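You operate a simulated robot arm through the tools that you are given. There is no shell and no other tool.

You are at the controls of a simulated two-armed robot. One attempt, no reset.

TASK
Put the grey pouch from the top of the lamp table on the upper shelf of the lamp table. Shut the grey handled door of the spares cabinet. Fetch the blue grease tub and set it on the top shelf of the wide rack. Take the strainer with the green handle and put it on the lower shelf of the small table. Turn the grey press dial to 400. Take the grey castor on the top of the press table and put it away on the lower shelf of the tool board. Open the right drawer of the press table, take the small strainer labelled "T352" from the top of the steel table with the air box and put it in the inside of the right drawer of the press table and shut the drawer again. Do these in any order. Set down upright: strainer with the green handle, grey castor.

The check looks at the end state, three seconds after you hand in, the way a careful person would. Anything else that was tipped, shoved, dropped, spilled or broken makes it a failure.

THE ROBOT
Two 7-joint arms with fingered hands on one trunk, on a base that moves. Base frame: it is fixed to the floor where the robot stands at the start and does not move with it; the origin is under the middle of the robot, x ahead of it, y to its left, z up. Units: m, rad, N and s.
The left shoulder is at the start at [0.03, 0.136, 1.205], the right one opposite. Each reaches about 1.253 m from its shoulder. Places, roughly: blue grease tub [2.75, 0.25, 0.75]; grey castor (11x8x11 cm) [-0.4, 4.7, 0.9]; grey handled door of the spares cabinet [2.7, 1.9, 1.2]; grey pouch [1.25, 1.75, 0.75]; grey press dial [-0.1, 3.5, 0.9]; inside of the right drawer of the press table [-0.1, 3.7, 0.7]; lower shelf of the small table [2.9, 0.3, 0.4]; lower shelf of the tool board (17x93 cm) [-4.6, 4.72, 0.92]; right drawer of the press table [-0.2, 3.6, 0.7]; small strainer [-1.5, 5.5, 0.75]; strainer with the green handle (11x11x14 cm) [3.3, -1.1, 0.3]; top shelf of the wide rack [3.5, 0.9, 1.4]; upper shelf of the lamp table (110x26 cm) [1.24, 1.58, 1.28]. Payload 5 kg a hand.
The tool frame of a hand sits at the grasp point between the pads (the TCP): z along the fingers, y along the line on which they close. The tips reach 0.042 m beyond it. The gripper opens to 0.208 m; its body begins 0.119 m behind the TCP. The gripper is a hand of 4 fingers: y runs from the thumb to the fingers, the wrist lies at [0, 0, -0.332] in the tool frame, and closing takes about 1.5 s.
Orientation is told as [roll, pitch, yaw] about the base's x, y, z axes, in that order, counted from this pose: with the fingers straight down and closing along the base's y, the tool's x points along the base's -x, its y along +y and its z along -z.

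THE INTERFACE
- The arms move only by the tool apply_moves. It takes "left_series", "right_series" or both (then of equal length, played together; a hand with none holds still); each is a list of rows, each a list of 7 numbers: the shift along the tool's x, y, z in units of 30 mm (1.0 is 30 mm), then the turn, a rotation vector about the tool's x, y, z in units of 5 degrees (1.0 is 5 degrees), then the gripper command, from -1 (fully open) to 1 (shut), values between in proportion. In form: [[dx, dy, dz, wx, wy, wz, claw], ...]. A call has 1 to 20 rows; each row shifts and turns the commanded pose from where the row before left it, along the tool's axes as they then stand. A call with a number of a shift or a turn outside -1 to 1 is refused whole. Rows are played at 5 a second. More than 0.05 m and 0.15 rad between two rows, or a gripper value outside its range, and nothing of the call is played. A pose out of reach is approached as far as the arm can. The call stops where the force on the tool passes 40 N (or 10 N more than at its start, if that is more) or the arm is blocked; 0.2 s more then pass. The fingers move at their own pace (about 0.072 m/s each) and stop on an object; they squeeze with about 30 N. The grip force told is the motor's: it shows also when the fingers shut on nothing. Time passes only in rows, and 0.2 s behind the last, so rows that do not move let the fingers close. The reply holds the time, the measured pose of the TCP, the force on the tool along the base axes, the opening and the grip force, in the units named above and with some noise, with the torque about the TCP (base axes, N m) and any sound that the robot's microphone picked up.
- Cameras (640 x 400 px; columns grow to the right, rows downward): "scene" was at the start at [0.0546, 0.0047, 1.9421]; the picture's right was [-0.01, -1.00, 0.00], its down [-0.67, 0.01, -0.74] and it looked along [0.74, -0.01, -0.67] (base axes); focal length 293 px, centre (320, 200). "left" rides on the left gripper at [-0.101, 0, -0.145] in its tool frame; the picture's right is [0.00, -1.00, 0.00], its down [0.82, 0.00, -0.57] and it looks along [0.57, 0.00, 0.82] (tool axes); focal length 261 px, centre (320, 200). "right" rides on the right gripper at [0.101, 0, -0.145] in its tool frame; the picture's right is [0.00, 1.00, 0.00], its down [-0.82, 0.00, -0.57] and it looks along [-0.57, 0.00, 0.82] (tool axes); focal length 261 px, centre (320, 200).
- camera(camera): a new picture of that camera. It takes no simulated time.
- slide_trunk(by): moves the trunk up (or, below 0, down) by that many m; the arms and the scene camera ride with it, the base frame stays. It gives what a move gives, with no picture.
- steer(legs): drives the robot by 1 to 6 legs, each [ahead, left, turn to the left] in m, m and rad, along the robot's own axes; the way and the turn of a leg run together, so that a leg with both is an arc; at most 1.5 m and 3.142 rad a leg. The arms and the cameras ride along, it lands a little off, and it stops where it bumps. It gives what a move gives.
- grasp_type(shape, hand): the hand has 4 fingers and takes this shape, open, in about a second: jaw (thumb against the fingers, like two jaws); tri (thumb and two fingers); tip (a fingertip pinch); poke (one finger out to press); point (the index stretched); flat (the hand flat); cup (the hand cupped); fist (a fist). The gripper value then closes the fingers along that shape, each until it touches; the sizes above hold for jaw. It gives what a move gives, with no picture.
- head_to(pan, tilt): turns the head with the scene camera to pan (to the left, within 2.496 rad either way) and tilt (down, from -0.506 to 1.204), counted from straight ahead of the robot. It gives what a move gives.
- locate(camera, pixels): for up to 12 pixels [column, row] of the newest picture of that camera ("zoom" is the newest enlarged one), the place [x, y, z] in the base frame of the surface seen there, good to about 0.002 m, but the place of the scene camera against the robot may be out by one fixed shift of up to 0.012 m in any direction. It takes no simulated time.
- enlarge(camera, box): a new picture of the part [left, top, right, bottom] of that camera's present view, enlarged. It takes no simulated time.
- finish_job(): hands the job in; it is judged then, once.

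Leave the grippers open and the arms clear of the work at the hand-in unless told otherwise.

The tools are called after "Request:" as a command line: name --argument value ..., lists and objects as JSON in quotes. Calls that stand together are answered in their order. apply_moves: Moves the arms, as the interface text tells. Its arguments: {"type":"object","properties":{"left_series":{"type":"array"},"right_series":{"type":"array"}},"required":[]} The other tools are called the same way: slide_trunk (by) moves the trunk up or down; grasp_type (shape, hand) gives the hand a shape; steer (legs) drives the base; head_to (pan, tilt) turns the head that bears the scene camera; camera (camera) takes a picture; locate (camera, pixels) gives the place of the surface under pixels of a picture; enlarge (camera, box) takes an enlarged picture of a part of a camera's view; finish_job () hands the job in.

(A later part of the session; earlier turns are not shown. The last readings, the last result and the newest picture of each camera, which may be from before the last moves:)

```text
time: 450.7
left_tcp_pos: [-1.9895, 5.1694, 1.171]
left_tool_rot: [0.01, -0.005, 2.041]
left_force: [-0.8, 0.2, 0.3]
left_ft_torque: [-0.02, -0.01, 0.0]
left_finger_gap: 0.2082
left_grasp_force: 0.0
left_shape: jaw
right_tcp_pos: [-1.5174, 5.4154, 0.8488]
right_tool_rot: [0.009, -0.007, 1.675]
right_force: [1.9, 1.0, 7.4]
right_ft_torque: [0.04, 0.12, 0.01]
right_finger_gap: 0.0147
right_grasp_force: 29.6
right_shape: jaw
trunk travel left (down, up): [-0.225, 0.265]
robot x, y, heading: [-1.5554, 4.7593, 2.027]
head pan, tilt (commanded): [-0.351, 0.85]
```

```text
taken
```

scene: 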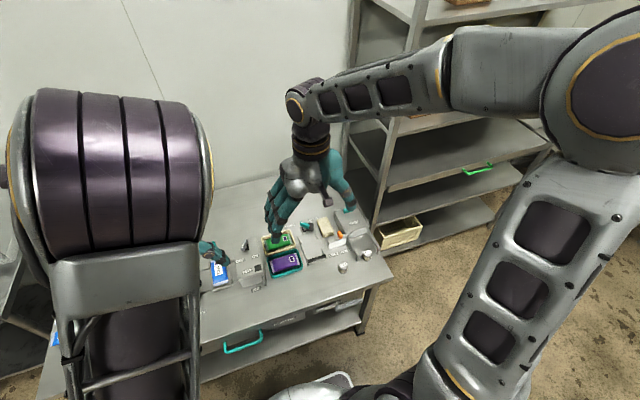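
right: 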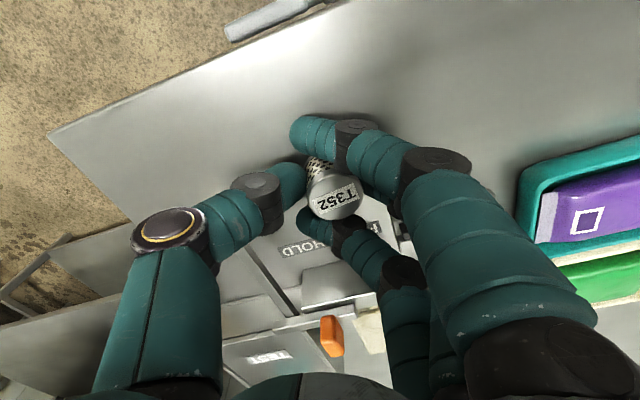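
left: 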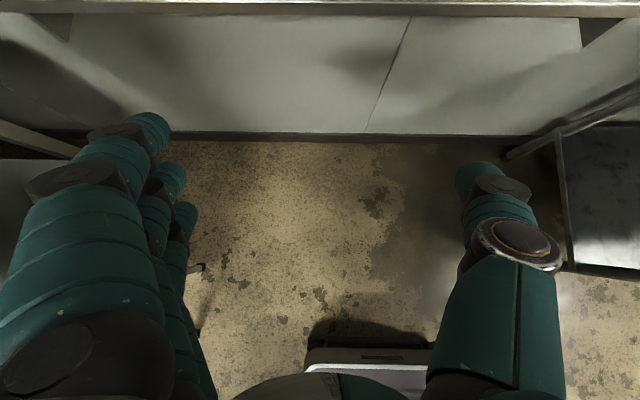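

Gripped at 30 N. I lift 4 cm slowly and look.

Request:
apply_moves --right_series '[[0, 0, -0.2, 0, 0, 0, 1], [0, 0, -0.4, 0, 0, 0, 1], [0, 0, -0.8, 0, 0, 0, 1], [0, 0, 0, 0, 0, 0, 1]]'

Request:
enlarge --camera "right" --box '[220, 90, 460, 290]'

```text
time: 451.7
left_tcp_pos: [-1.9899, 5.1702, 1.1716]
left_tool_rot: [0.012, -0.004, 2.04]
left_force: [-0.5, -0.6, -0.6]
left_ft_torque: [-0.05, 0.01, 0.0]
left_finger_gap: 0.208
left_grasp_force: 0.1
left_shape: jaw
right_tcp_pos: [-1.5165, 5.4155, 0.8924]
right_tool_rot: [0.008, -0.005, 1.675]
right_force: [-0.4, 0.3, 0.2]
right_ft_torque: [-0.04, -0.03, 0.03]
right_finger_gap: 0.0138
right_grasp_force: 29.7
right_shape: jaw
trunk travel left (down, up): [-0.225, 0.265]
robot x, y, heading: [-1.5542, 4.7627, 2.029]
head pan, tilt (commanded): [-0.351, 0.85]
```

```text
2.00 times, centred on (340, 190) of right
```

zoom: 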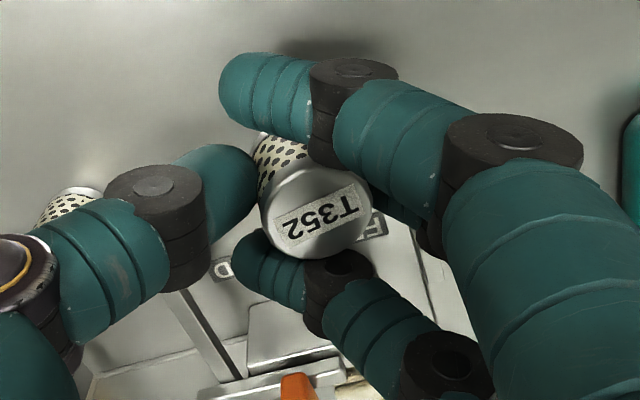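

The strainer is held. I raise it to z≈1.2 and turn the hand back, then drive to the press table.

Request:
apply_moves --right_series '[[0, 0, -1, 0, 0, 0, 1], [0, 0, -1, 0, 0, 0, 1], [0, 0, -1, 0, 0, 0, 1], [0, 0, -1, 0, 0, -1, 1], [0, 0, -1, 0, 0, -1, 1], [0, 0, -1, 0, 0, -1, 1], [0, 0, -1, 0, 0, -1, 1], [0.5, 0.5, -0.7, 0, 0, 0, 1], [0.5, 0.5, -0.7, 0, 0, 0, 1], [0.5, 0.5, -0.7, 0, 0, 0, 1], [0.5, 0.5, -0.7, 0, 0, 0, 1]]'

Request:
steer --legs '[[-0.55, 0, 0], [0, 0, -1.586], [-0.35, 0, 0]]'

Request:
camera --camera "right"

Request:
head_to --pan -0.4 --tilt 0.65

Request:
camera --camera "scene"

```text
time: 454.1
left_tcp_pos: [-1.99, 5.1675, 1.1716]
left_tool_rot: [0.011, -0.005, 2.041]
left_force: [-0.2, -0.3, -0.2]
left_ft_torque: [0.05, 0.01, -0.01]
left_finger_gap: 0.2076
left_grasp_force: 0.1
left_shape: jaw
right_tcp_pos: [-1.5421, 5.3322, 1.1867]
right_tool_rot: [0.004, -0.008, 2.025]
right_force: [1.0, -0.5, -0.3]
right_ft_torque: [0.08, -0.03, 0.01]
right_finger_gap: 0.0139
right_grasp_force: 30.0
right_shape: jaw
trunk travel left (down, up): [-0.225, 0.265]
robot x, y, heading: [-1.5535, 4.7625, 2.027]
head pan, tilt (commanded): [-0.351, 0.85]
```

```text
time: 463.0
left_tcp_pos: [-1.2193, 4.5395, 1.1732]
left_tool_rot: [0.009, -0.006, 0.455]
left_force: [-0.2, -0.3, 0.4]
left_ft_torque: [0.03, -0.08, 0.0]
left_finger_gap: 0.2079
left_grasp_force: 0.1
left_shape: jaw
right_tcp_pos: [-1.0601, 4.0891, 1.1857]
right_tool_rot: [0.007, -0.011, 0.441]
right_force: [0.3, -0.8, 0.0]
right_ft_torque: [0.04, -0.06, 0.01]
right_finger_gap: 0.0138
right_grasp_force: 30.4
right_shape: jaw
trunk travel left (down, up): [-0.225, 0.265]
robot x, y, heading: [-1.6279, 4.1122, 0.441]
head pan, tilt (commanded): [-0.351, 0.85]
```

```text
taken
```

right: 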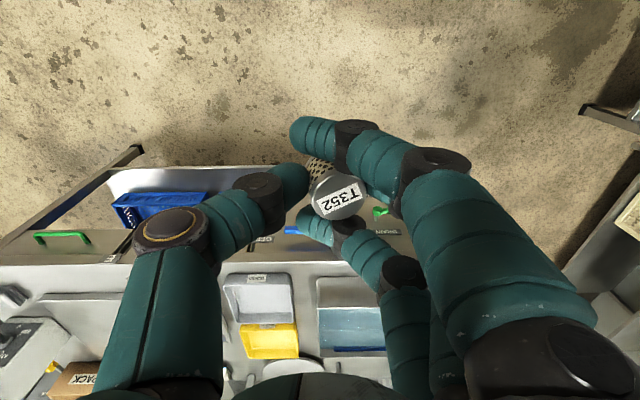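

```text
time: 463.7
left_tcp_pos: [-1.2176, 4.5414, 1.1716]
left_tool_rot: [0.011, -0.003, 0.456]
left_force: [-0.4, -0.1, -0.8]
left_ft_torque: [-0.01, 0.03, 0.0]
left_finger_gap: 0.2082
left_grasp_force: 0.2
left_shape: jaw
right_tcp_pos: [-1.0591, 4.0895, 1.1859]
right_tool_rot: [0.006, -0.007, 0.44]
right_force: [-0.2, 1.1, -2.0]
right_ft_torque: [-0.01, 0.01, -0.02]
right_finger_gap: 0.0139
right_grasp_force: 30.3
right_shape: jaw
trunk travel left (down, up): [-0.225, 0.265]
robot x, y, heading: [-1.6334, 4.1096, 0.442]
head pan, tilt (commanded): [-0.4, 0.649]
```

```text
taken
```

scene: 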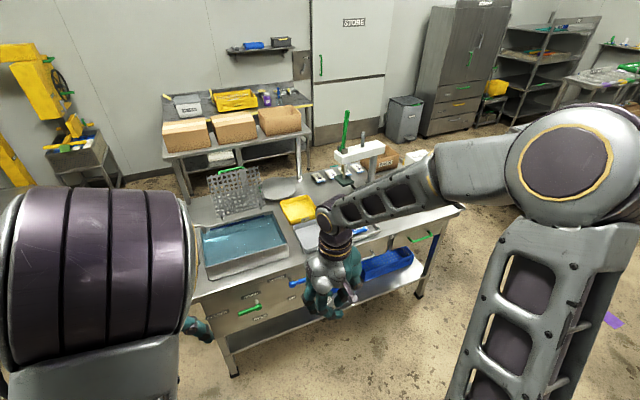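

I sidestep right 1.1 m to face the right drawer.

Request:
steer --legs '[[0, -1.1, 0]]'

Request:
head_to --pan 0.0 --tilt 0.75

Request:
camera --camera "scene"

Request:
enlarge --camera "scene" --box '[240, 150, 440, 300]'

```text
time: 469.2
left_tcp_pos: [-0.7548, 3.5612, 1.1718]
left_tool_rot: [0.011, -0.005, 0.457]
left_force: [-0.1, 0.1, -0.1]
left_ft_torque: [0.02, 0.01, 0.01]
left_finger_gap: 0.2083
left_grasp_force: 0.1
left_shape: jaw
right_tcp_pos: [-0.5944, 3.1112, 1.1856]
right_tool_rot: [0.008, -0.009, 0.441]
right_force: [0.5, -0.3, -0.9]
right_ft_torque: [0.01, 0.02, 0.0]
right_finger_gap: 0.0141
right_grasp_force: 30.1
right_shape: jaw
trunk travel left (down, up): [-0.225, 0.265]
robot x, y, heading: [-1.166, 3.1332, 0.444]
head pan, tilt (commanded): [-0.4, 0.649]
```

```text
time: 470.1
left_tcp_pos: [-0.7546, 3.5614, 1.1719]
left_tool_rot: [0.01, -0.005, 0.458]
left_force: [0.7, -0.3, -0.1]
left_ft_torque: [-0.01, 0.05, 0.02]
left_finger_gap: 0.2081
left_grasp_force: 0.0
left_shape: jaw
right_tcp_pos: [-0.5956, 3.1114, 1.1867]
right_tool_rot: [0.007, -0.009, 0.44]
right_force: [-0.8, -0.3, -0.9]
right_ft_torque: [-0.01, 0.0, -0.01]
right_finger_gap: 0.0137
right_grasp_force: 30.2
right_shape: jaw
trunk travel left (down, up): [-0.225, 0.265]
robot x, y, heading: [-1.1682, 3.1305, 0.444]
head pan, tilt (commanded): [0.0, 0.75]
```

```text
taken
```

scene: 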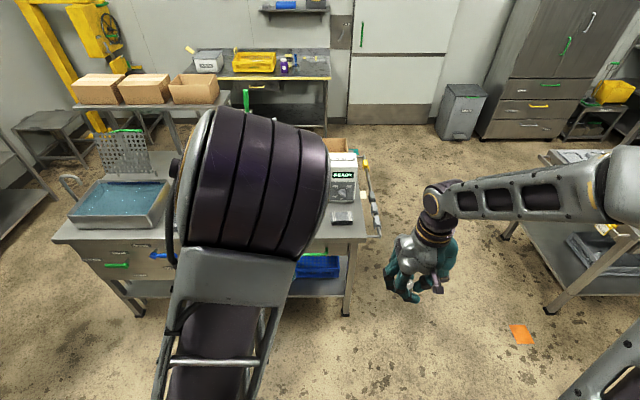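

```text
2.67 times, centred on (340, 225) of scene
```

zoom: 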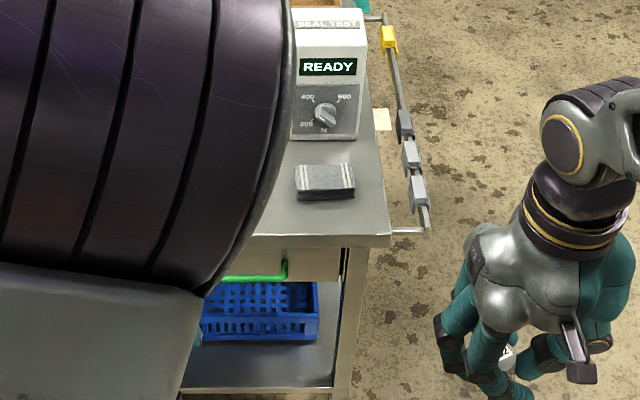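

The left elbow blocks the view; I move the left hand outward and forward.

Request:
apply_moves --left_series '[[-0.6, 0.6, 0.3, 0, 0, 0, -1], [-0.6, 0.6, 0.3, 0, 0, 0, -1], [-0.6, 0.6, 0.3, 0, 0, 0, -1], [-0.6, 0.6, 0.3, 0, 0, 0, -1], [-0.6, 0.6, 0.3, 0, 0, 0, -1], [-0.6, 0.6, 0.3, 0, 0, 0, -1]]'

Request:
camera --camera "scene"

Request:
enlarge --camera "scene" --box '[220, 170, 380, 320]'

```text
time: 471.5
left_tcp_pos: [-0.7046, 3.7096, 1.12]
left_tool_rot: [0.011, -0.004, 0.455]
left_force: [-0.4, 0.5, -0.1]
left_ft_torque: [-0.08, 0.02, 0.0]
left_finger_gap: 0.2078
left_grasp_force: 0.0
left_shape: jaw
right_tcp_pos: [-0.5945, 3.1126, 1.1844]
right_tool_rot: [0.006, -0.007, 0.441]
right_force: [0.5, 1.0, -0.6]
right_ft_torque: [-0.13, 0.05, 0.0]
right_finger_gap: 0.0137
right_grasp_force: 30.6
right_shape: jaw
trunk travel left (down, up): [-0.225, 0.265]
robot x, y, heading: [-1.1673, 3.1292, 0.446]
head pan, tilt (commanded): [0.0, 0.75]
```

```text
taken
```

scene: 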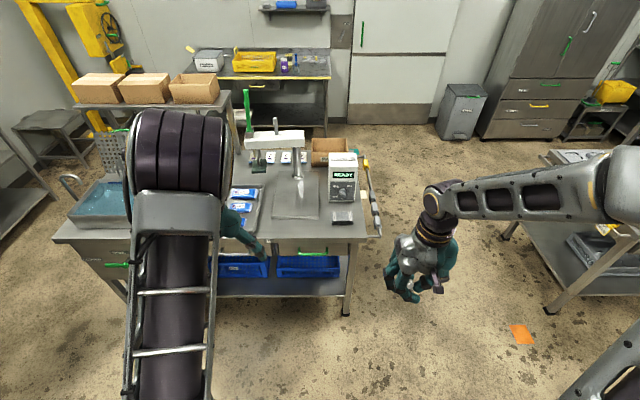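

```text
2.67 times, centred on (300, 245) of scene
```

zoom: 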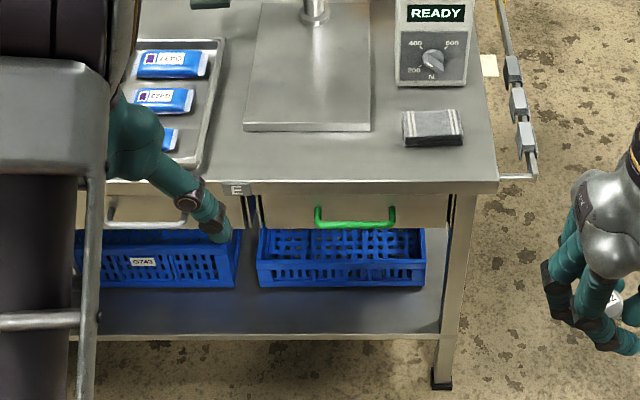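

The green handle is visible. I locate handle and drawer face.

Request:
locate --camera "zoom" --pixels '[[355, 226], [322, 224], [390, 225], [317, 210], [394, 210], [290, 210], [430, 210], [355, 205], [270, 225], [440, 225], [350, 188], [480, 190]]'

```text
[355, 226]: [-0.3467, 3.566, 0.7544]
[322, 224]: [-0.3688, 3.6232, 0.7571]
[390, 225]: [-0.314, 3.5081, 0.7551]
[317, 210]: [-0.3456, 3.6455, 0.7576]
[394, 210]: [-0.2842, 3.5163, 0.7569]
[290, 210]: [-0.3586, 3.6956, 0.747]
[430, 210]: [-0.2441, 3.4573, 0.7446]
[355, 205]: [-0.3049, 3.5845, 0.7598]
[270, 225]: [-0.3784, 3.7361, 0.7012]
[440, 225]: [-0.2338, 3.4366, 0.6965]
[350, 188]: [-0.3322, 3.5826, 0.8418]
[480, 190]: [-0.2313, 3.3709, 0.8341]
```

Handle bar: along l from 3.30 to 3.435 at u≈1.222, z≈0.755, 3 cm off the drawer face (u≈1.261). The left hand will pinch it vertically. First I pitch the left hand to point forward, lower in front of the table.

Request:
apply_moves --left_series '[[-0.203, -0.407, 0.463, 0, -1, 0, -1], [-0.162, -0.407, 0.479, 0, -1, 0, -1], [-0.12, -0.407, 0.491, 0, -1, 0, -1], [-0.076, -0.407, 0.5, 0, -1, 0, -1], [-0.032, -0.407, 0.505, 0, -1, 0, -1], [0.012, -0.407, 0.505, 0, -1, 0, -1], [0.056, -0.407, 0.503, 0, -1, 0, -1], [0.099, -0.407, 0.496, 0, -1, 0, -1], [0.142, -0.407, 0.485, 0, -1, 0, -1], [0.184, -0.407, 0.471, 0, -1, 0, -1], [0.224, -0.407, 0.453, 0, -1, 0, -1], [0.263, -0.407, 0.432, 0, -1, 0, -1], [0.299, -0.407, 0.407, 0, -1, 0, -1], [0.334, -0.407, 0.38, 0, -1, 0, -1], [0.366, -0.407, 0.349, 0, -1, 0, -1], [0.395, -0.407, 0.316, 0, -1, 0, -1], [0.421, -0.407, 0.281, 0, -1, 0, -1], [0.444, -0.407, 0.244, 0, -1, 0, -1]]'

Request:
camera --camera "scene"

Request:
camera --camera "left"

```text
time: 475.3
left_tcp_pos: [-0.5103, 3.5606, 0.867]
left_tool_rot: [2.082, -1.559, -1.627]
left_force: [1.5, 0.9, 1.7]
left_ft_torque: [-0.02, 0.06, 0.0]
left_finger_gap: 0.208
left_grasp_force: 0.0
left_shape: jaw
right_tcp_pos: [-0.5936, 3.111, 1.1852]
right_tool_rot: [0.007, -0.005, 0.441]
right_force: [-0.3, -0.6, -1.7]
right_ft_torque: [0.03, 0.04, 0.02]
right_finger_gap: 0.0139
right_grasp_force: 30.2
right_shape: jaw
trunk travel left (down, up): [-0.225, 0.265]
robot x, y, heading: [-1.1668, 3.1348, 0.446]
head pan, tilt (commanded): [0.0, 0.75]
```

```text
taken
```

scene: 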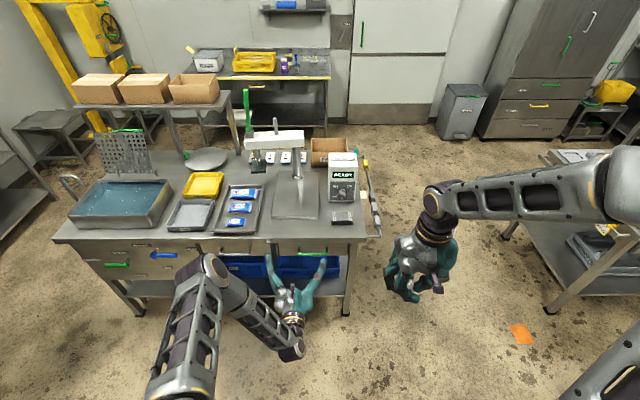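

```text
taken
```

left: 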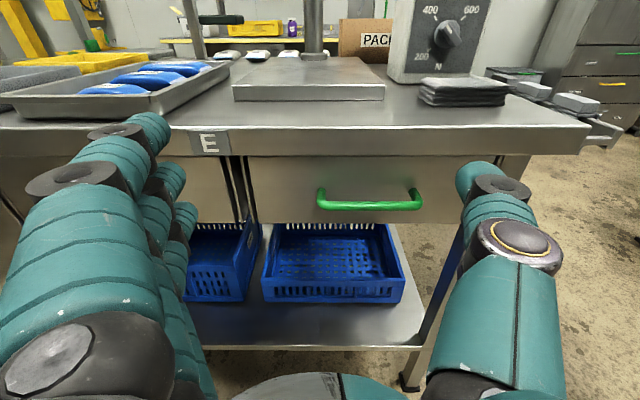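

The drawer with its green handle is right ahead (and the dial clearly reads 400). I roll the hand −90° for a vertical pinch, narrowing the gap.

Request:
apply_moves --left_series '[[0, 0, 0, 0, 0, -1, 0.1], [0, 0, 0, 0, 0, -1, 0.1], [0, 0, 0, 0, 0, -1, 0.1], [0, 0, 0, 0, 0, -1, 0.1], [0, 0, 0, 0, 0, -1, 0.1], [0, 0, 0, 0, 0, -1, 0.1], [0, 0, 0, 0, 0, -1, 0.1], [0, 0, 0, 0, 0, -1, 0.1], [0, 0, 0, 0, 0, -1, 0.1], [0, 0, 0, 0, 0, -1, 0.1], [0, 0, 0, 0, 0, -1, 0.1], [0, 0, 0, 0, 0, -1, 0.1], [0, 0, 0, 0, 0, -1, 0.1], [0, 0, 0, 0, 0, -1, 0.1], [0, 0, 0, 0, 0, -1, 0.1], [0, 0, 0, 0, 0, -1, 0.1], [0, 0, 0, 0, 0, -1, 0.1], [0, 0, 0, 0, 0, -1, 0.1]]'

Request:
camera --camera "left"

Request:
camera --camera "scene"

```text
time: 479.1
left_tcp_pos: [-0.5111, 3.5607, 0.8678]
left_tool_rot: [-1.575, -0.009, 2.028]
left_force: [0.1, 0.7, 0.1]
left_ft_torque: [0.02, 0.02, -0.01]
left_finger_gap: 0.0942
left_grasp_force: 0.0
left_shape: jaw
right_tcp_pos: [-0.5957, 3.1127, 1.1863]
right_tool_rot: [0.007, -0.01, 0.442]
right_force: [-0.3, 0.3, -0.9]
right_ft_torque: [0.02, -0.01, 0.02]
right_finger_gap: 0.0139
right_grasp_force: 29.9
right_shape: jaw
trunk travel left (down, up): [-0.225, 0.265]
robot x, y, heading: [-1.168, 3.1339, 0.441]
head pan, tilt (commanded): [0.0, 0.75]
```

```text
taken
```

left: 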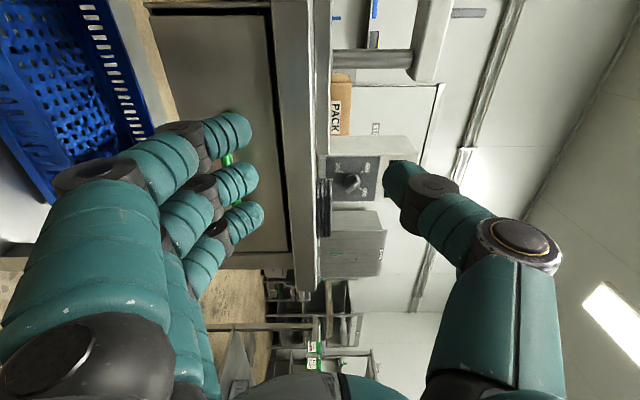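

```text
taken
```

scene: 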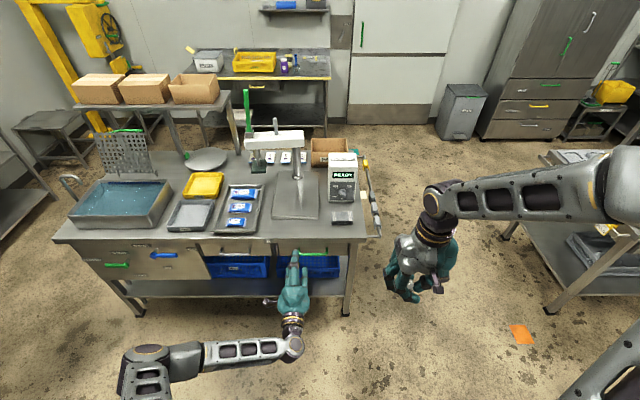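

Handle from the hand's earlier picture: z≈0.757, l≈3.366 – consistent. I move down and right to its level, then forward.

Request:
apply_moves --left_series '[[0.57, 0.92, 0, 0, 0, 0, 0.42], [0.57, 0.92, 0, 0, 0, 0, 0.42], [0.57, 0.92, 0, 0, 0, 0, 0.42], [0.57, 0.92, 0, 0, 0, 0, 0.42], [0, 0, 0.9, 0, 0, 0, 0.42], [0, 0, 0.9, 0, 0, 0, 0.42], [0, 0, 0, 0, 0, 0, 0.42]]'

Request:
camera --camera "left"

Request:
enlarge --camera "scene" --box '[230, 200, 370, 320]'

```text
time: 480.7
left_tcp_pos: [-0.4318, 3.5254, 0.7557]
left_tool_rot: [-1.578, -0.009, 2.029]
left_force: [-1.4, 0.1, 1.2]
left_ft_torque: [0.0, 0.02, -0.06]
left_finger_gap: 0.0606
left_grasp_force: 0.1
left_shape: jaw
right_tcp_pos: [-0.5957, 3.1114, 1.1861]
right_tool_rot: [0.003, -0.009, 0.442]
right_force: [-0.3, 0.8, -0.9]
right_ft_torque: [0.0, -0.08, -0.02]
right_finger_gap: 0.0138
right_grasp_force: 29.7
right_shape: jaw
trunk travel left (down, up): [-0.225, 0.265]
robot x, y, heading: [-1.1674, 3.1328, 0.446]
head pan, tilt (commanded): [0.0, 0.75]
```

```text
taken
```

left: 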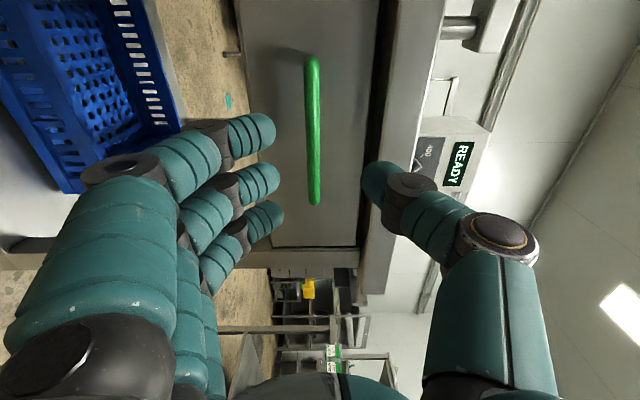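

```text
3.33 times, centred on (300, 260) of scene
```

zoom: 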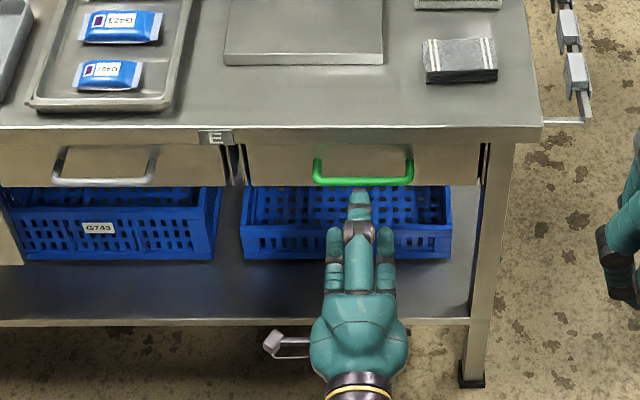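

Aligned. I go 5 mm down and forward 8.7 cm so the fingertips straddle the bar.

Request:
apply_moves --left_series '[[0, 0.17, 0.9, 0, 0, 0, 0.42], [0, 0, 0.95, 0, 0, 0, 0.42], [0, 0, 0.95, 0, 0, 0, 0.42], [0, 0, 0, 0, 0, 0, 0.42]]'

Request:
camera --camera "left"

```text
time: 481.7
left_tcp_pos: [-0.3578, 3.5621, 0.7501]
left_tool_rot: [-1.575, -0.008, 2.029]
left_force: [-0.2, -0.2, -0.4]
left_ft_torque: [-0.01, 0.01, -0.05]
left_finger_gap: 0.0607
left_grasp_force: 0.1
left_shape: jaw
right_tcp_pos: [-0.596, 3.1114, 1.1859]
right_tool_rot: [0.005, -0.008, 0.442]
right_force: [-0.5, -0.1, -0.9]
right_ft_torque: [-0.01, -0.04, -0.02]
right_finger_gap: 0.0136
right_grasp_force: 30.5
right_shape: jaw
trunk travel left (down, up): [-0.225, 0.265]
robot x, y, heading: [-1.1683, 3.1335, 0.446]
head pan, tilt (commanded): [0.0, 0.75]
```

```text
taken
```

left: 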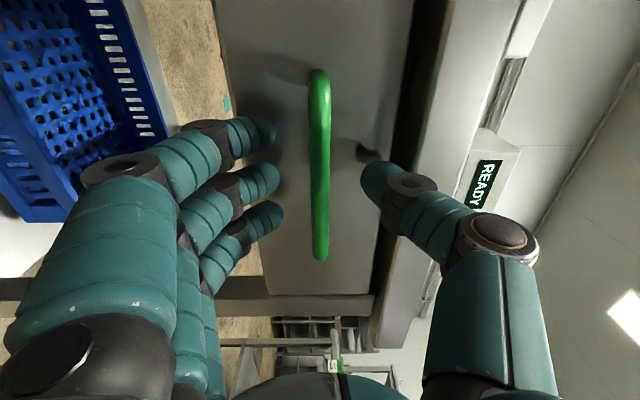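

The bar is centred between thumb and fingers. I close.

Request:
apply_moves --left_series '[[0, 0, 0, 0, 0, 0, 0.7], [0, 0, 0, 0, 0, 0, 1], [0, 0, 0, 0, 0, 0, 1], [0, 0, 0, 0, 0, 0, 1], [0, 0, 0, 0, 0, 0, 1]]'

Request:
camera --camera "left"

```text
time: 482.9
left_tcp_pos: [-0.3576, 3.5613, 0.7495]
left_tool_rot: [-1.576, -0.01, 2.029]
left_force: [3.6, 1.4, 4.2]
left_ft_torque: [0.03, -0.06, -0.01]
left_finger_gap: 0.0013
left_grasp_force: 30.1
left_shape: jaw
right_tcp_pos: [-0.5953, 3.1112, 1.186]
right_tool_rot: [0.007, -0.008, 0.441]
right_force: [-0.2, -0.4, -1.0]
right_ft_torque: [0.0, 0.02, 0.01]
right_finger_gap: 0.0136
right_grasp_force: 29.8
right_shape: jaw
trunk travel left (down, up): [-0.225, 0.265]
robot x, y, heading: [-1.1688, 3.1314, 0.444]
head pan, tilt (commanded): [0.0, 0.75]
```

```text
taken
```

left: 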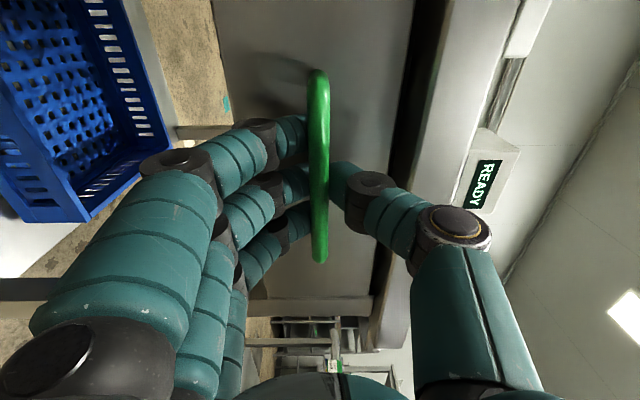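

Handle gripped. I pull the drawer open with the arm, 25 cm.

Request:
apply_moves --left_series '[[0, 0, -0.4, 0, 0, 0, 1], [0, 0, -0.6, 0, 0, 0, 1], [0, 0, -0.7, 0, 0, 0, 1], [0, 0, -0.7, 0, 0, 0, 1], [0, 0, -0.7, 0, 0, 0, 1], [0, 0, -0.7, 0, 0, 0, 1], [0, 0, -0.7, 0, 0, 0, 1], [0, 0, -0.7, 0, 0, 0, 1], [0, 0, -0.7, 0, 0, 0, 1], [0, 0, -0.7, 0, 0, 0, 1], [0, 0, -0.7, 0, 0, 0, 1], [0, 0, -0.7, 0, 0, 0, 1]]'

Request:
camera --camera "scene"

Request:
enlarge --camera "scene" --box '[220, 180, 400, 340]'

```text
time: 485.5
left_tcp_pos: [-0.5724, 3.4566, 0.7511]
left_tool_rot: [-1.576, -0.011, 2.028]
left_force: [-6.0, 11.5, 4.6]
left_ft_torque: [0.05, 0.03, 0.17]
left_finger_gap: 0.0001
left_grasp_force: 30.0
left_shape: jaw
right_tcp_pos: [-0.5966, 3.1116, 1.1873]
right_tool_rot: [0.005, -0.008, 0.441]
right_force: [-1.2, -0.7, -1.0]
right_ft_torque: [0.03, -0.04, -0.01]
right_finger_gap: 0.0137
right_grasp_force: 29.4
right_shape: jaw
trunk travel left (down, up): [-0.225, 0.265]
robot x, y, heading: [-1.1651, 3.1295, 0.445]
head pan, tilt (commanded): [0.0, 0.75]
```

```text
taken
```

scene: 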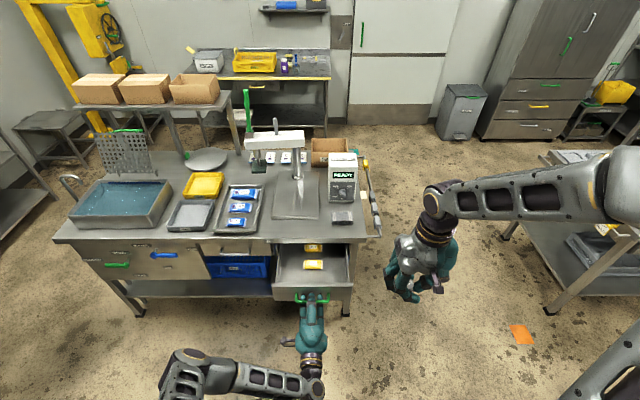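

```text
2.50 times, centred on (310, 260) of scene
```

zoom: 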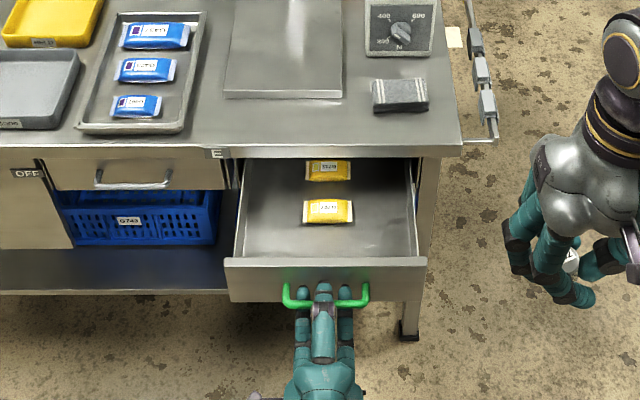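

The drawer is open; two yellow pouches lie inside. I locate the free interior area.

Request:
locate --camera "zoom" --pixels '[[270, 225], [385, 225], [330, 240], [327, 212], [327, 170], [325, 262], [240, 240], [412, 240], [330, 150], [270, 200], [385, 190], [300, 245]]'

```text
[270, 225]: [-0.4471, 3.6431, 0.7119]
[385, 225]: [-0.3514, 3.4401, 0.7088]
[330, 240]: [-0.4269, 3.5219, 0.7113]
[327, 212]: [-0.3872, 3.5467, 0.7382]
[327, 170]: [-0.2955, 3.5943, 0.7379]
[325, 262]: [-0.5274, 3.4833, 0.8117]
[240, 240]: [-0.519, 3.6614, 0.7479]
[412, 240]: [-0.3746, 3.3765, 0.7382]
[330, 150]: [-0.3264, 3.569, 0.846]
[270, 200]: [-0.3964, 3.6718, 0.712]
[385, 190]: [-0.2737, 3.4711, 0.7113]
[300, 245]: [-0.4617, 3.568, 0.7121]
```

Request:
locate --camera "zoom" --pixels '[[327, 223], [305, 221], [350, 221], [303, 202], [352, 201], [325, 257], [325, 266], [260, 258], [400, 258], [275, 240], [380, 245], [410, 200]]'

Request:
enlarge --camera "scene" --box '[270, 235, 350, 305]'

```text
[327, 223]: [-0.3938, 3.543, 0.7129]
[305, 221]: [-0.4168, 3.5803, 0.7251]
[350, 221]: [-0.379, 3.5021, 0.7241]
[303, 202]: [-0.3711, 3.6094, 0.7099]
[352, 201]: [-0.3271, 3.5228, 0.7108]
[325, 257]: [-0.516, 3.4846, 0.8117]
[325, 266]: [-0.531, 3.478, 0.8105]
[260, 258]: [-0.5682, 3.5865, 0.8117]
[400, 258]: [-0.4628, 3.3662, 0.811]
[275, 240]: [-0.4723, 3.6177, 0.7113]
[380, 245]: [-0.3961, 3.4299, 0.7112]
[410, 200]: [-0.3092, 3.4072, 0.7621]
```

```text
5.71 times, centred on (310, 270) of scene
```

zoom: 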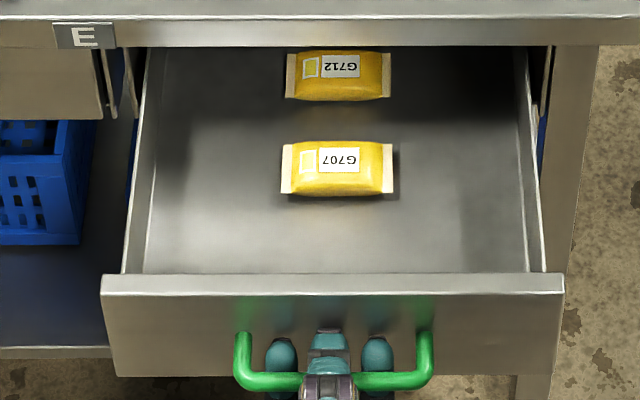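

Inside: floor z≈0.711, front wall inner u≈1.029 (top 0.812), pouch front edge u≈1.158. Target for the strainer: u≈1.092, l≈3.29. I bring the right hand above it.

Request:
apply_moves --right_series '[[-0.9, 0.676, 0, 0, 0, 0, 1], [-0.9, 0.676, 0, 0, 0, 0, 1], [-0.9, 0.676, 0, 0, 0, 0, 1], [-0.9, 0.676, 0, 0, 0, 0, 1], [-0.9, 0.676, 0, 0, 0, 0, 1], [-0.9, 0.676, 0, 0, 0, 0, 1], [-0.9, 0.676, 0, 0, 0, 0, 1], [-0.9, 0.676, 0, 0, 0, 0, 1], [-0.9, 0.676, 0, 0, 0, 0, 1], [-0.9, 0.676, 0, 0, 0, 0, 1], [-0.9, 0.676, 0, 0, 0, 0, 1], [0, 0, 1, 0, 0, 0, 1], [0, 0, 1, 0, 0, 0, 1], [0, 0, 1, 0, 0, 0, 1], [0, 0, 1, 0, 0, 0, 1], [0, 0, 1, 0, 0, 0, 1], [0, 0, 1, 0, 0, 0, 1], [0, 0, 1, 0, 0, 0, 1]]'

Request:
camera --camera "right"

Request:
camera --camera "scene"

```text
time: 489.3
left_tcp_pos: [-0.5705, 3.4562, 0.7509]
left_tool_rot: [-1.575, -0.009, 2.03]
left_force: [-5.6, 15.6, 2.0]
left_ft_torque: [0.0, 0.07, 0.24]
left_finger_gap: 0.0001
left_grasp_force: 29.8
left_shape: jaw
right_tcp_pos: [-0.4194, 3.4455, 0.9788]
right_tool_rot: [0.005, -0.007, 0.441]
right_force: [1.2, 0.3, 0.1]
right_ft_torque: [-0.01, 0.12, 0.01]
right_finger_gap: 0.014
right_grasp_force: 29.7
right_shape: jaw
trunk travel left (down, up): [-0.225, 0.265]
robot x, y, heading: [-1.1671, 3.1339, 0.443]
head pan, tilt (commanded): [0.0, 0.75]
```

```text
taken
```

right: 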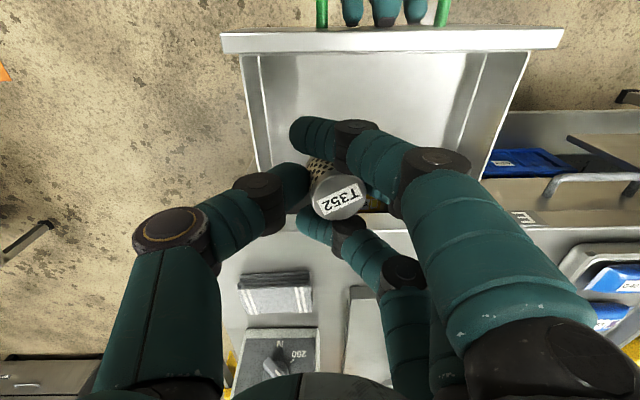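

```text
taken
```

scene: 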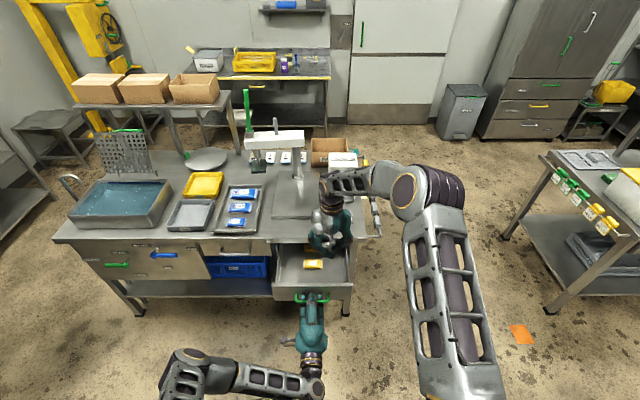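

In position over the drawer's free front-right corner. I lower.

Request:
apply_moves --right_series '[[0.2, 0, 0.9, 0, 0, 0, 1], [0, 0, 1, 0, 0, 0, 1], [0, 0, 1, 0, 0, 0, 1], [0, 0, 1, 0, 0, 0, 1], [0, 0, 1, 0, 0, 0, 1], [0, 0, 1, 0, 0, 0, 1], [0, 0, 0, 0, 0, 0, 1]]'

Request:
camera --camera "right"

Request:
enlarge --camera "scene" --box '[260, 200, 380, 320]'

```text
time: 490.9
left_tcp_pos: [-0.5729, 3.4555, 0.7515]
left_tool_rot: [-1.577, -0.012, 2.028]
left_force: [-8.0, 12.9, 2.8]
left_ft_torque: [-0.02, 0.11, 0.2]
left_finger_gap: 0.0
left_grasp_force: 29.8
left_shape: jaw
right_tcp_pos: [-0.4251, 3.4419, 0.8014]
right_tool_rot: [0.005, -0.008, 0.441]
right_force: [0.6, -0.3, -1.0]
right_ft_torque: [-0.01, -0.03, -0.02]
right_finger_gap: 0.0136
right_grasp_force: 29.9
right_shape: jaw
trunk travel left (down, up): [-0.225, 0.265]
robot x, y, heading: [-1.1712, 3.1287, 0.44]
head pan, tilt (commanded): [0.0, 0.75]
```

```text
taken
```

right: 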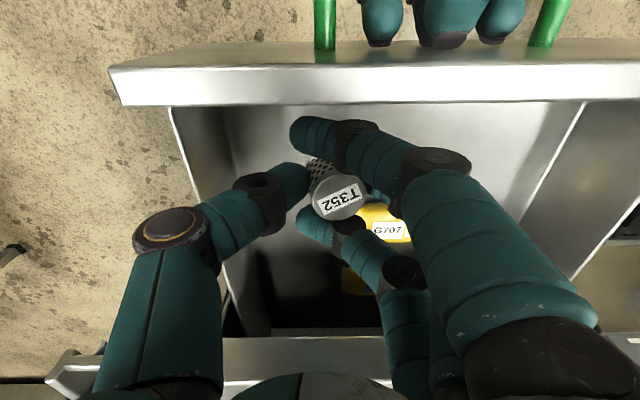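

```text
3.33 times, centred on (320, 260) of scene
```

zoom: 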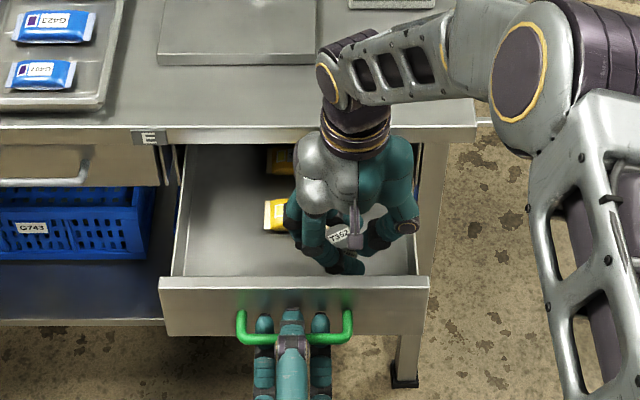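

I shift 8 mm toward the drawer front and lower the rest.

Request:
apply_moves --right_series '[[0.27, 0, 0, 0, 0, 0, 1], [0, 0, 0.5, 0, 0, 0, 1], [0, 0, 0.5, 0, 0, 0, 1], [0, 0, 0, 0, 0, 0, 1]]'

Request:
camera --camera "right"

```text
time: 491.9
left_tcp_pos: [-0.5703, 3.4564, 0.7517]
left_tool_rot: [-1.576, -0.012, 2.028]
left_force: [-6.7, 12.8, 1.5]
left_ft_torque: [-0.01, 0.09, 0.19]
left_finger_gap: 0.0
left_grasp_force: 29.5
left_shape: jaw
right_tcp_pos: [-0.4325, 3.4371, 0.7729]
right_tool_rot: [0.003, -0.008, 0.441]
right_force: [0.6, 0.3, 0.1]
right_ft_torque: [-0.01, -0.02, -0.01]
right_finger_gap: 0.014
right_grasp_force: 30.0
right_shape: jaw
trunk travel left (down, up): [-0.225, 0.265]
robot x, y, heading: [-1.1705, 3.1307, 0.439]
head pan, tilt (commanded): [0.0, 0.75]
```

```text
taken
```

right: 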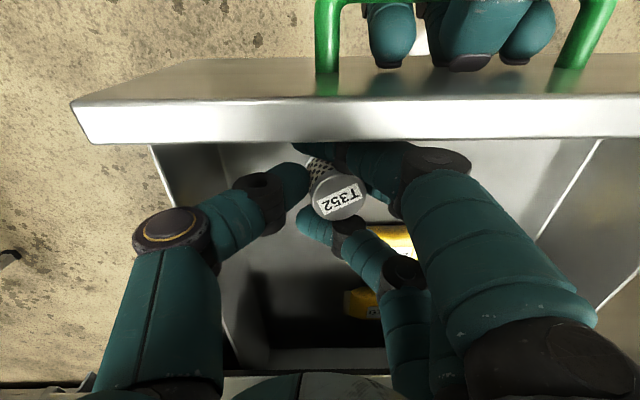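

Request:
apply_moves --right_series '[[-0.1, 0, 0.15, 0, 0, 0, 1], [0, 0, 0.12, 0, 0, 0, 1], [0, 0, 0, 0, 0, 0, 1]]'

Request:
apply_moves --right_series '[[0, 0, 0.1, 0, 0, 0, 1], [0, 0, 0, 0, 0, 0, 1]]'

```text
time: 492.7
left_tcp_pos: [-0.5726, 3.4554, 0.7504]
left_tool_rot: [-1.576, -0.01, 2.028]
left_force: [-6.9, 12.3, 1.5]
left_ft_torque: [-0.01, 0.08, 0.21]
left_finger_gap: 0.0
left_grasp_force: 29.9
left_shape: jaw
right_tcp_pos: [-0.4294, 3.4388, 0.765]
right_tool_rot: [0.006, -0.01, 0.442]
right_force: [0.5, -0.4, 0.2]
right_ft_torque: [-0.04, -0.01, 0.02]
right_finger_gap: 0.0138
right_grasp_force: 30.4
right_shape: jaw
trunk travel left (down, up): [-0.225, 0.265]
robot x, y, heading: [-1.1721, 3.1317, 0.442]
head pan, tilt (commanded): [0.0, 0.75]
```

```text
time: 493.3
left_tcp_pos: [-0.5716, 3.4561, 0.7515]
left_tool_rot: [-1.576, -0.011, 2.028]
left_force: [-6.5, 12.6, 2.3]
left_ft_torque: [-0.02, 0.1, 0.16]
left_finger_gap: 0.0
left_grasp_force: 30.0
left_shape: jaw
right_tcp_pos: [-0.4297, 3.4388, 0.7624]
right_tool_rot: [0.006, -0.008, 0.442]
right_force: [0.0, -0.8, -0.6]
right_ft_torque: [-0.02, 0.01, 0.0]
right_finger_gap: 0.0139
right_grasp_force: 29.9
right_shape: jaw
trunk travel left (down, up): [-0.225, 0.265]
robot x, y, heading: [-1.1658, 3.1328, 0.444]
head pan, tilt (commanded): [0.0, 0.75]
```

Request:
apply_moves --right_series '[[0, 0, 0.1, 0, 0, 0, 1], [0, 0, 0, 0, 0, 0, 1]]'

Request:
apply_moves --right_series '[[0, 0, 0.08, 0, 0, 0, 1], [0, 0, 0, 0, 0, 0, 1]]'

```text
time: 493.9
left_tcp_pos: [-0.5715, 3.456, 0.7519]
left_tool_rot: [-1.577, -0.009, 2.028]
left_force: [-2.6, 12.7, -1.3]
left_ft_torque: [-0.02, 0.12, 0.16]
left_finger_gap: 0.0001
left_grasp_force: 29.8
left_shape: jaw
right_tcp_pos: [-0.4297, 3.4396, 0.7596]
right_tool_rot: [0.006, -0.01, 0.443]
right_force: [-1.1, -1.0, 8.5]
right_ft_torque: [0.2, 0.15, 0.03]
right_finger_gap: 0.0141
right_grasp_force: 29.7
right_shape: jaw
trunk travel left (down, up): [-0.225, 0.265]
robot x, y, heading: [-1.1665, 3.1329, 0.441]
head pan, tilt (commanded): [0.0, 0.75]
```

```text
time: 494.5
left_tcp_pos: [-0.5717, 3.4557, 0.7513]
left_tool_rot: [-1.576, -0.01, 2.028]
left_force: [-4.7, 12.7, -2.4]
left_ft_torque: [-0.05, 0.19, 0.2]
left_finger_gap: 0.0001
left_grasp_force: 29.9
left_shape: jaw
right_tcp_pos: [-0.4301, 3.4391, 0.7571]
right_tool_rot: [0.005, -0.01, 0.439]
right_force: [2.9, -3.3, 16.9]
right_ft_torque: [0.2, 0.1, -0.01]
right_finger_gap: 0.0148
right_grasp_force: 29.9
right_shape: jaw
trunk travel left (down, up): [-0.225, 0.265]
robot x, y, heading: [-1.1677, 3.1355, 0.445]
head pan, tilt (commanded): [0.0, 0.75]
```

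The strainer touches the drawer floor. I ease up slightly and open to 0.055.

Request:
apply_moves --right_series '[[0, 0, -0.06, 0, 0, 0, 0.9], [0, 0, 0, 0, 0, 0, 0.75], [0, 0, 0, 0, 0, 0, 0.6], [0, 0, 0, 0, 0, 0, 0.5], [0, 0, 0, 0, 0, 0, 0.45], [0, 0, 0, 0, 0, 0, 0.45]]'

Request:
camera --camera "right"

```text
time: 495.9
left_tcp_pos: [-0.5727, 3.4565, 0.7522]
left_tool_rot: [-1.577, -0.008, 2.025]
left_force: [2.4, 5.4, -0.5]
left_ft_torque: [-0.05, 0.1, -0.06]
left_finger_gap: 0.0002
left_grasp_force: 30.3
left_shape: jaw
right_tcp_pos: [-0.431, 3.4413, 0.7585]
right_tool_rot: [0.007, -0.009, 0.443]
right_force: [-13.9, 16.7, 7.2]
right_ft_torque: [-1.16, -0.75, -0.48]
right_finger_gap: 0.052
right_grasp_force: 0.0
right_shape: jaw
trunk travel left (down, up): [-0.225, 0.265]
robot x, y, heading: [-1.1713, 3.1323, 0.443]
head pan, tilt (commanded): [0.0, 0.75]
```

```text
taken
```

right: 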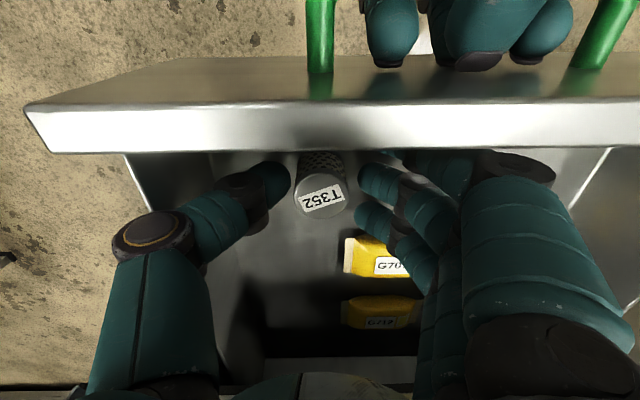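

The strainer stands freely in the drawer. The thumb touches the side wall, so I narrow slightly and lift straight up.

Request:
apply_moves --right_series '[[0, 0.1, 0, 0, 0, 0, 0.53], [0, 0, -0.4, 0, 0, 0, 0.53], [0, 0, -0.8, 0, 0, 0, 0.5], [0, 0, -1, 0, 0, 0, 0.5], [0, 0, -1, 0, 0, 0, 0.4], [0, 0, -1, 0, 0, 0, 0.3], [0, 0, -1, 0, 0, 0, 0.3], [0, 0, -1, 0, 0, 0, 0.3], [0, 0, -1, 0, 0, 0, 0.3]]'

Request:
camera --camera "right"

```text
time: 497.9
left_tcp_pos: [-0.5728, 3.4556, 0.7521]
left_tool_rot: [-1.575, -0.011, 2.026]
left_force: [-6.4, 9.1, 2.6]
left_ft_torque: [-0.03, 0.05, 0.15]
left_finger_gap: 0.0001
left_grasp_force: 29.8
left_shape: jaw
right_tcp_pos: [-0.4342, 3.4403, 0.9738]
right_tool_rot: [0.005, -0.007, 0.442]
right_force: [-0.1, -0.1, -0.6]
right_ft_torque: [0.0, -0.06, 0.01]
right_finger_gap: 0.0723
right_grasp_force: 0.0
right_shape: jaw
trunk travel left (down, up): [-0.225, 0.265]
robot x, y, heading: [-1.1682, 3.1304, 0.439]
head pan, tilt (commanded): [0.0, 0.75]
```

```text
taken
```

right: 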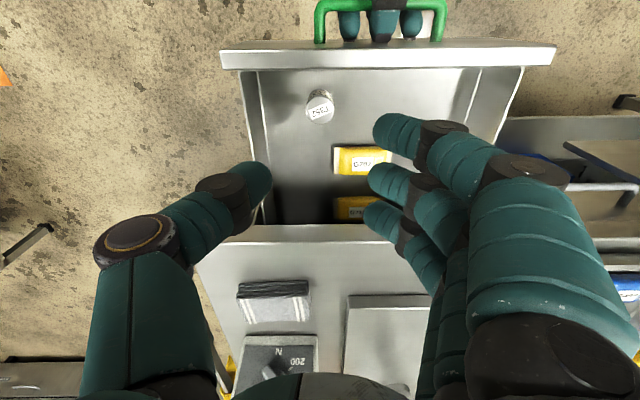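

T352 stands upright in the drawer. I move the right hand away (up, back, right).

Request:
apply_moves --right_series '[[0, 0, -1, 0, 0, 0, 0], [0, 0, -1, 0, 0, 0, -0.5], [0.8, -0.6, -0.3, 0, 0, 0, -1], [0.8, -0.6, -0.3, 0, 0, 0, -1], [0.8, -0.6, -0.3, 0, 0, 0, -1], [0.8, -0.6, -0.3, 0, 0, 0, -1], [0.8, -0.6, -0.3, 0, 0, 0, -1], [0.8, -0.6, -0.3, 0, 0, 0, -1], [0.8, -0.6, -0.3, 0, 0, 0, -1], [0.8, -0.6, -0.3, 0, 0, 0, -1], [0.8, -0.6, 0, 0, 0, 0, -1]]'

Request:
enlarge --camera "scene" --box '[260, 200, 380, 320]'

```text
time: 500.3
left_tcp_pos: [-0.5721, 3.4553, 0.7517]
left_tool_rot: [-1.578, -0.01, 2.028]
left_force: [-6.2, 9.1, 1.8]
left_ft_torque: [0.01, 0.08, 0.22]
left_finger_gap: 0.0
left_grasp_force: 29.9
left_shape: jaw
right_tcp_pos: [-0.5587, 3.2005, 1.1031]
right_tool_rot: [0.007, -0.008, 0.442]
right_force: [0.0, 0.2, -0.4]
right_ft_torque: [0.09, -0.05, 0.0]
right_finger_gap: 0.2079
right_grasp_force: 0.0
right_shape: jaw
trunk travel left (down, up): [-0.225, 0.265]
robot x, y, heading: [-1.1678, 3.1321, 0.445]
head pan, tilt (commanded): [0.0, 0.75]
```

```text
3.33 times, centred on (320, 260) of scene
```

zoom: 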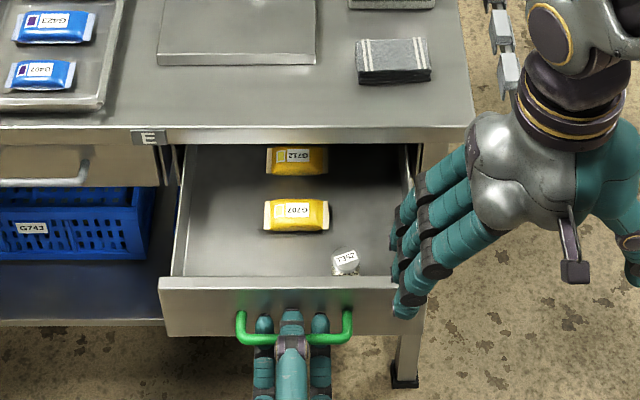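

The strainer stands well inside. I now push the drawer shut gently with the left hand still on the handle (0.24 m).

Request:
apply_moves --left_series '[[0, 0, 0.15, 0, 0, 0, 1], [0, 0, 0.25, 0, 0, 0, 1], [0, 0, 0.35, 0, 0, 0, 1], [0, 0, 0.45, 0, 0, 0, 1], [0, 0, 0.45, 0, 0, 0, 1], [0, 0, 0.45, 0, 0, 0, 1], [0, 0, 0.45, 0, 0, 0, 1], [0, 0, 0.45, 0, 0, 0, 1], [0, 0, 0.45, 0, 0, 0, 1], [0, 0, 0.45, 0, 0, 0, 1], [0, 0, 0.45, 0, 0, 0, 1], [0, 0, 0.45, 0, 0, 0, 1], [0, 0, 0.45, 0, 0, 0, 1], [0, 0, 0.45, 0, 0, 0, 1], [0, 0, 0.45, 0, 0, 0, 1], [0, 0, 0.45, 0, 0, 0, 1], [0, 0, 0.45, 0, 0, 0, 1], [0, 0, 0.4, 0, 0, 0, 1], [0, 0, 0.25, 0, 0, 0, 1], [0, 0, 0.15, 0, 0, 0, 1]]'

Request:
enlarge --camera "scene" --box '[240, 190, 380, 320]'

```text
time: 504.5
left_tcp_pos: [-0.36, 3.5585, 0.7523]
left_tool_rot: [-1.577, -0.011, 2.025]
left_force: [5.5, -8.0, -1.7]
left_ft_torque: [-0.09, 0.14, -0.23]
left_finger_gap: 0.0
left_grasp_force: 30.0
left_shape: jaw
right_tcp_pos: [-0.5582, 3.2005, 1.101]
right_tool_rot: [0.007, -0.008, 0.441]
right_force: [0.0, 0.5, -0.1]
right_ft_torque: [0.04, -0.01, -0.01]
right_finger_gap: 0.2077
right_grasp_force: 0.0
right_shape: jaw
trunk travel left (down, up): [-0.225, 0.265]
robot x, y, heading: [-1.1672, 3.1356, 0.441]
head pan, tilt (commanded): [0.0, 0.75]
```

```text
3.08 times, centred on (310, 255) of scene
```

zoom: 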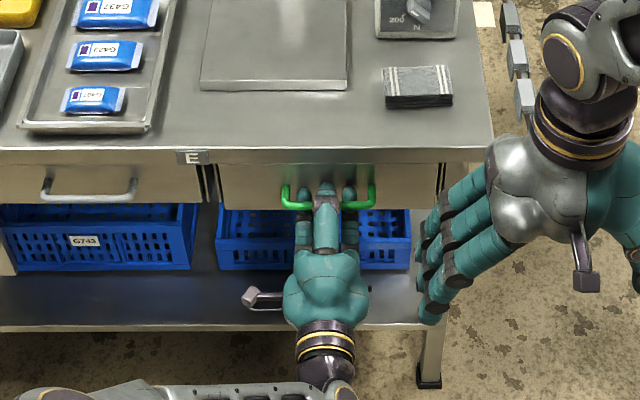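

Nearly shut. I push the last millimetres until it seats.

Request:
apply_moves --left_series '[[0, 0, 0.12, 0, 0, 0, 1], [0, 0, 0.12, 0, 0, 0, 1], [0, 0, 0.12, 0, 0, 0, 1], [0, 0, 0, 0, 0, 0, 1]]'

Request:
locate --camera "zoom" --pixels '[[240, 190], [410, 190], [160, 180], [60, 180]]'

```text
time: 505.5
left_tcp_pos: [-0.3507, 3.5638, 0.7511]
left_tool_rot: [-1.573, -0.01, 2.025]
left_force: [5.2, -10.2, -0.8]
left_ft_torque: [-0.08, 0.09, -0.27]
left_finger_gap: 0.0
left_grasp_force: 29.7
left_shape: jaw
right_tcp_pos: [-0.5587, 3.2, 1.1006]
right_tool_rot: [0.007, -0.009, 0.441]
right_force: [0.5, 0.0, -0.1]
right_ft_torque: [0.0, 0.01, -0.02]
right_finger_gap: 0.2078
right_grasp_force: 0.0
right_shape: jaw
trunk travel left (down, up): [-0.225, 0.265]
robot x, y, heading: [-1.1716, 3.134, 0.443]
head pan, tilt (commanded): [0.0, 0.75]
```

```text
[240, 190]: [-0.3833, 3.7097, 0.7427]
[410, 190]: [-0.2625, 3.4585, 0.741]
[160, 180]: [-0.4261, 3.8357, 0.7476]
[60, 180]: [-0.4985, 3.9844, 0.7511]
```

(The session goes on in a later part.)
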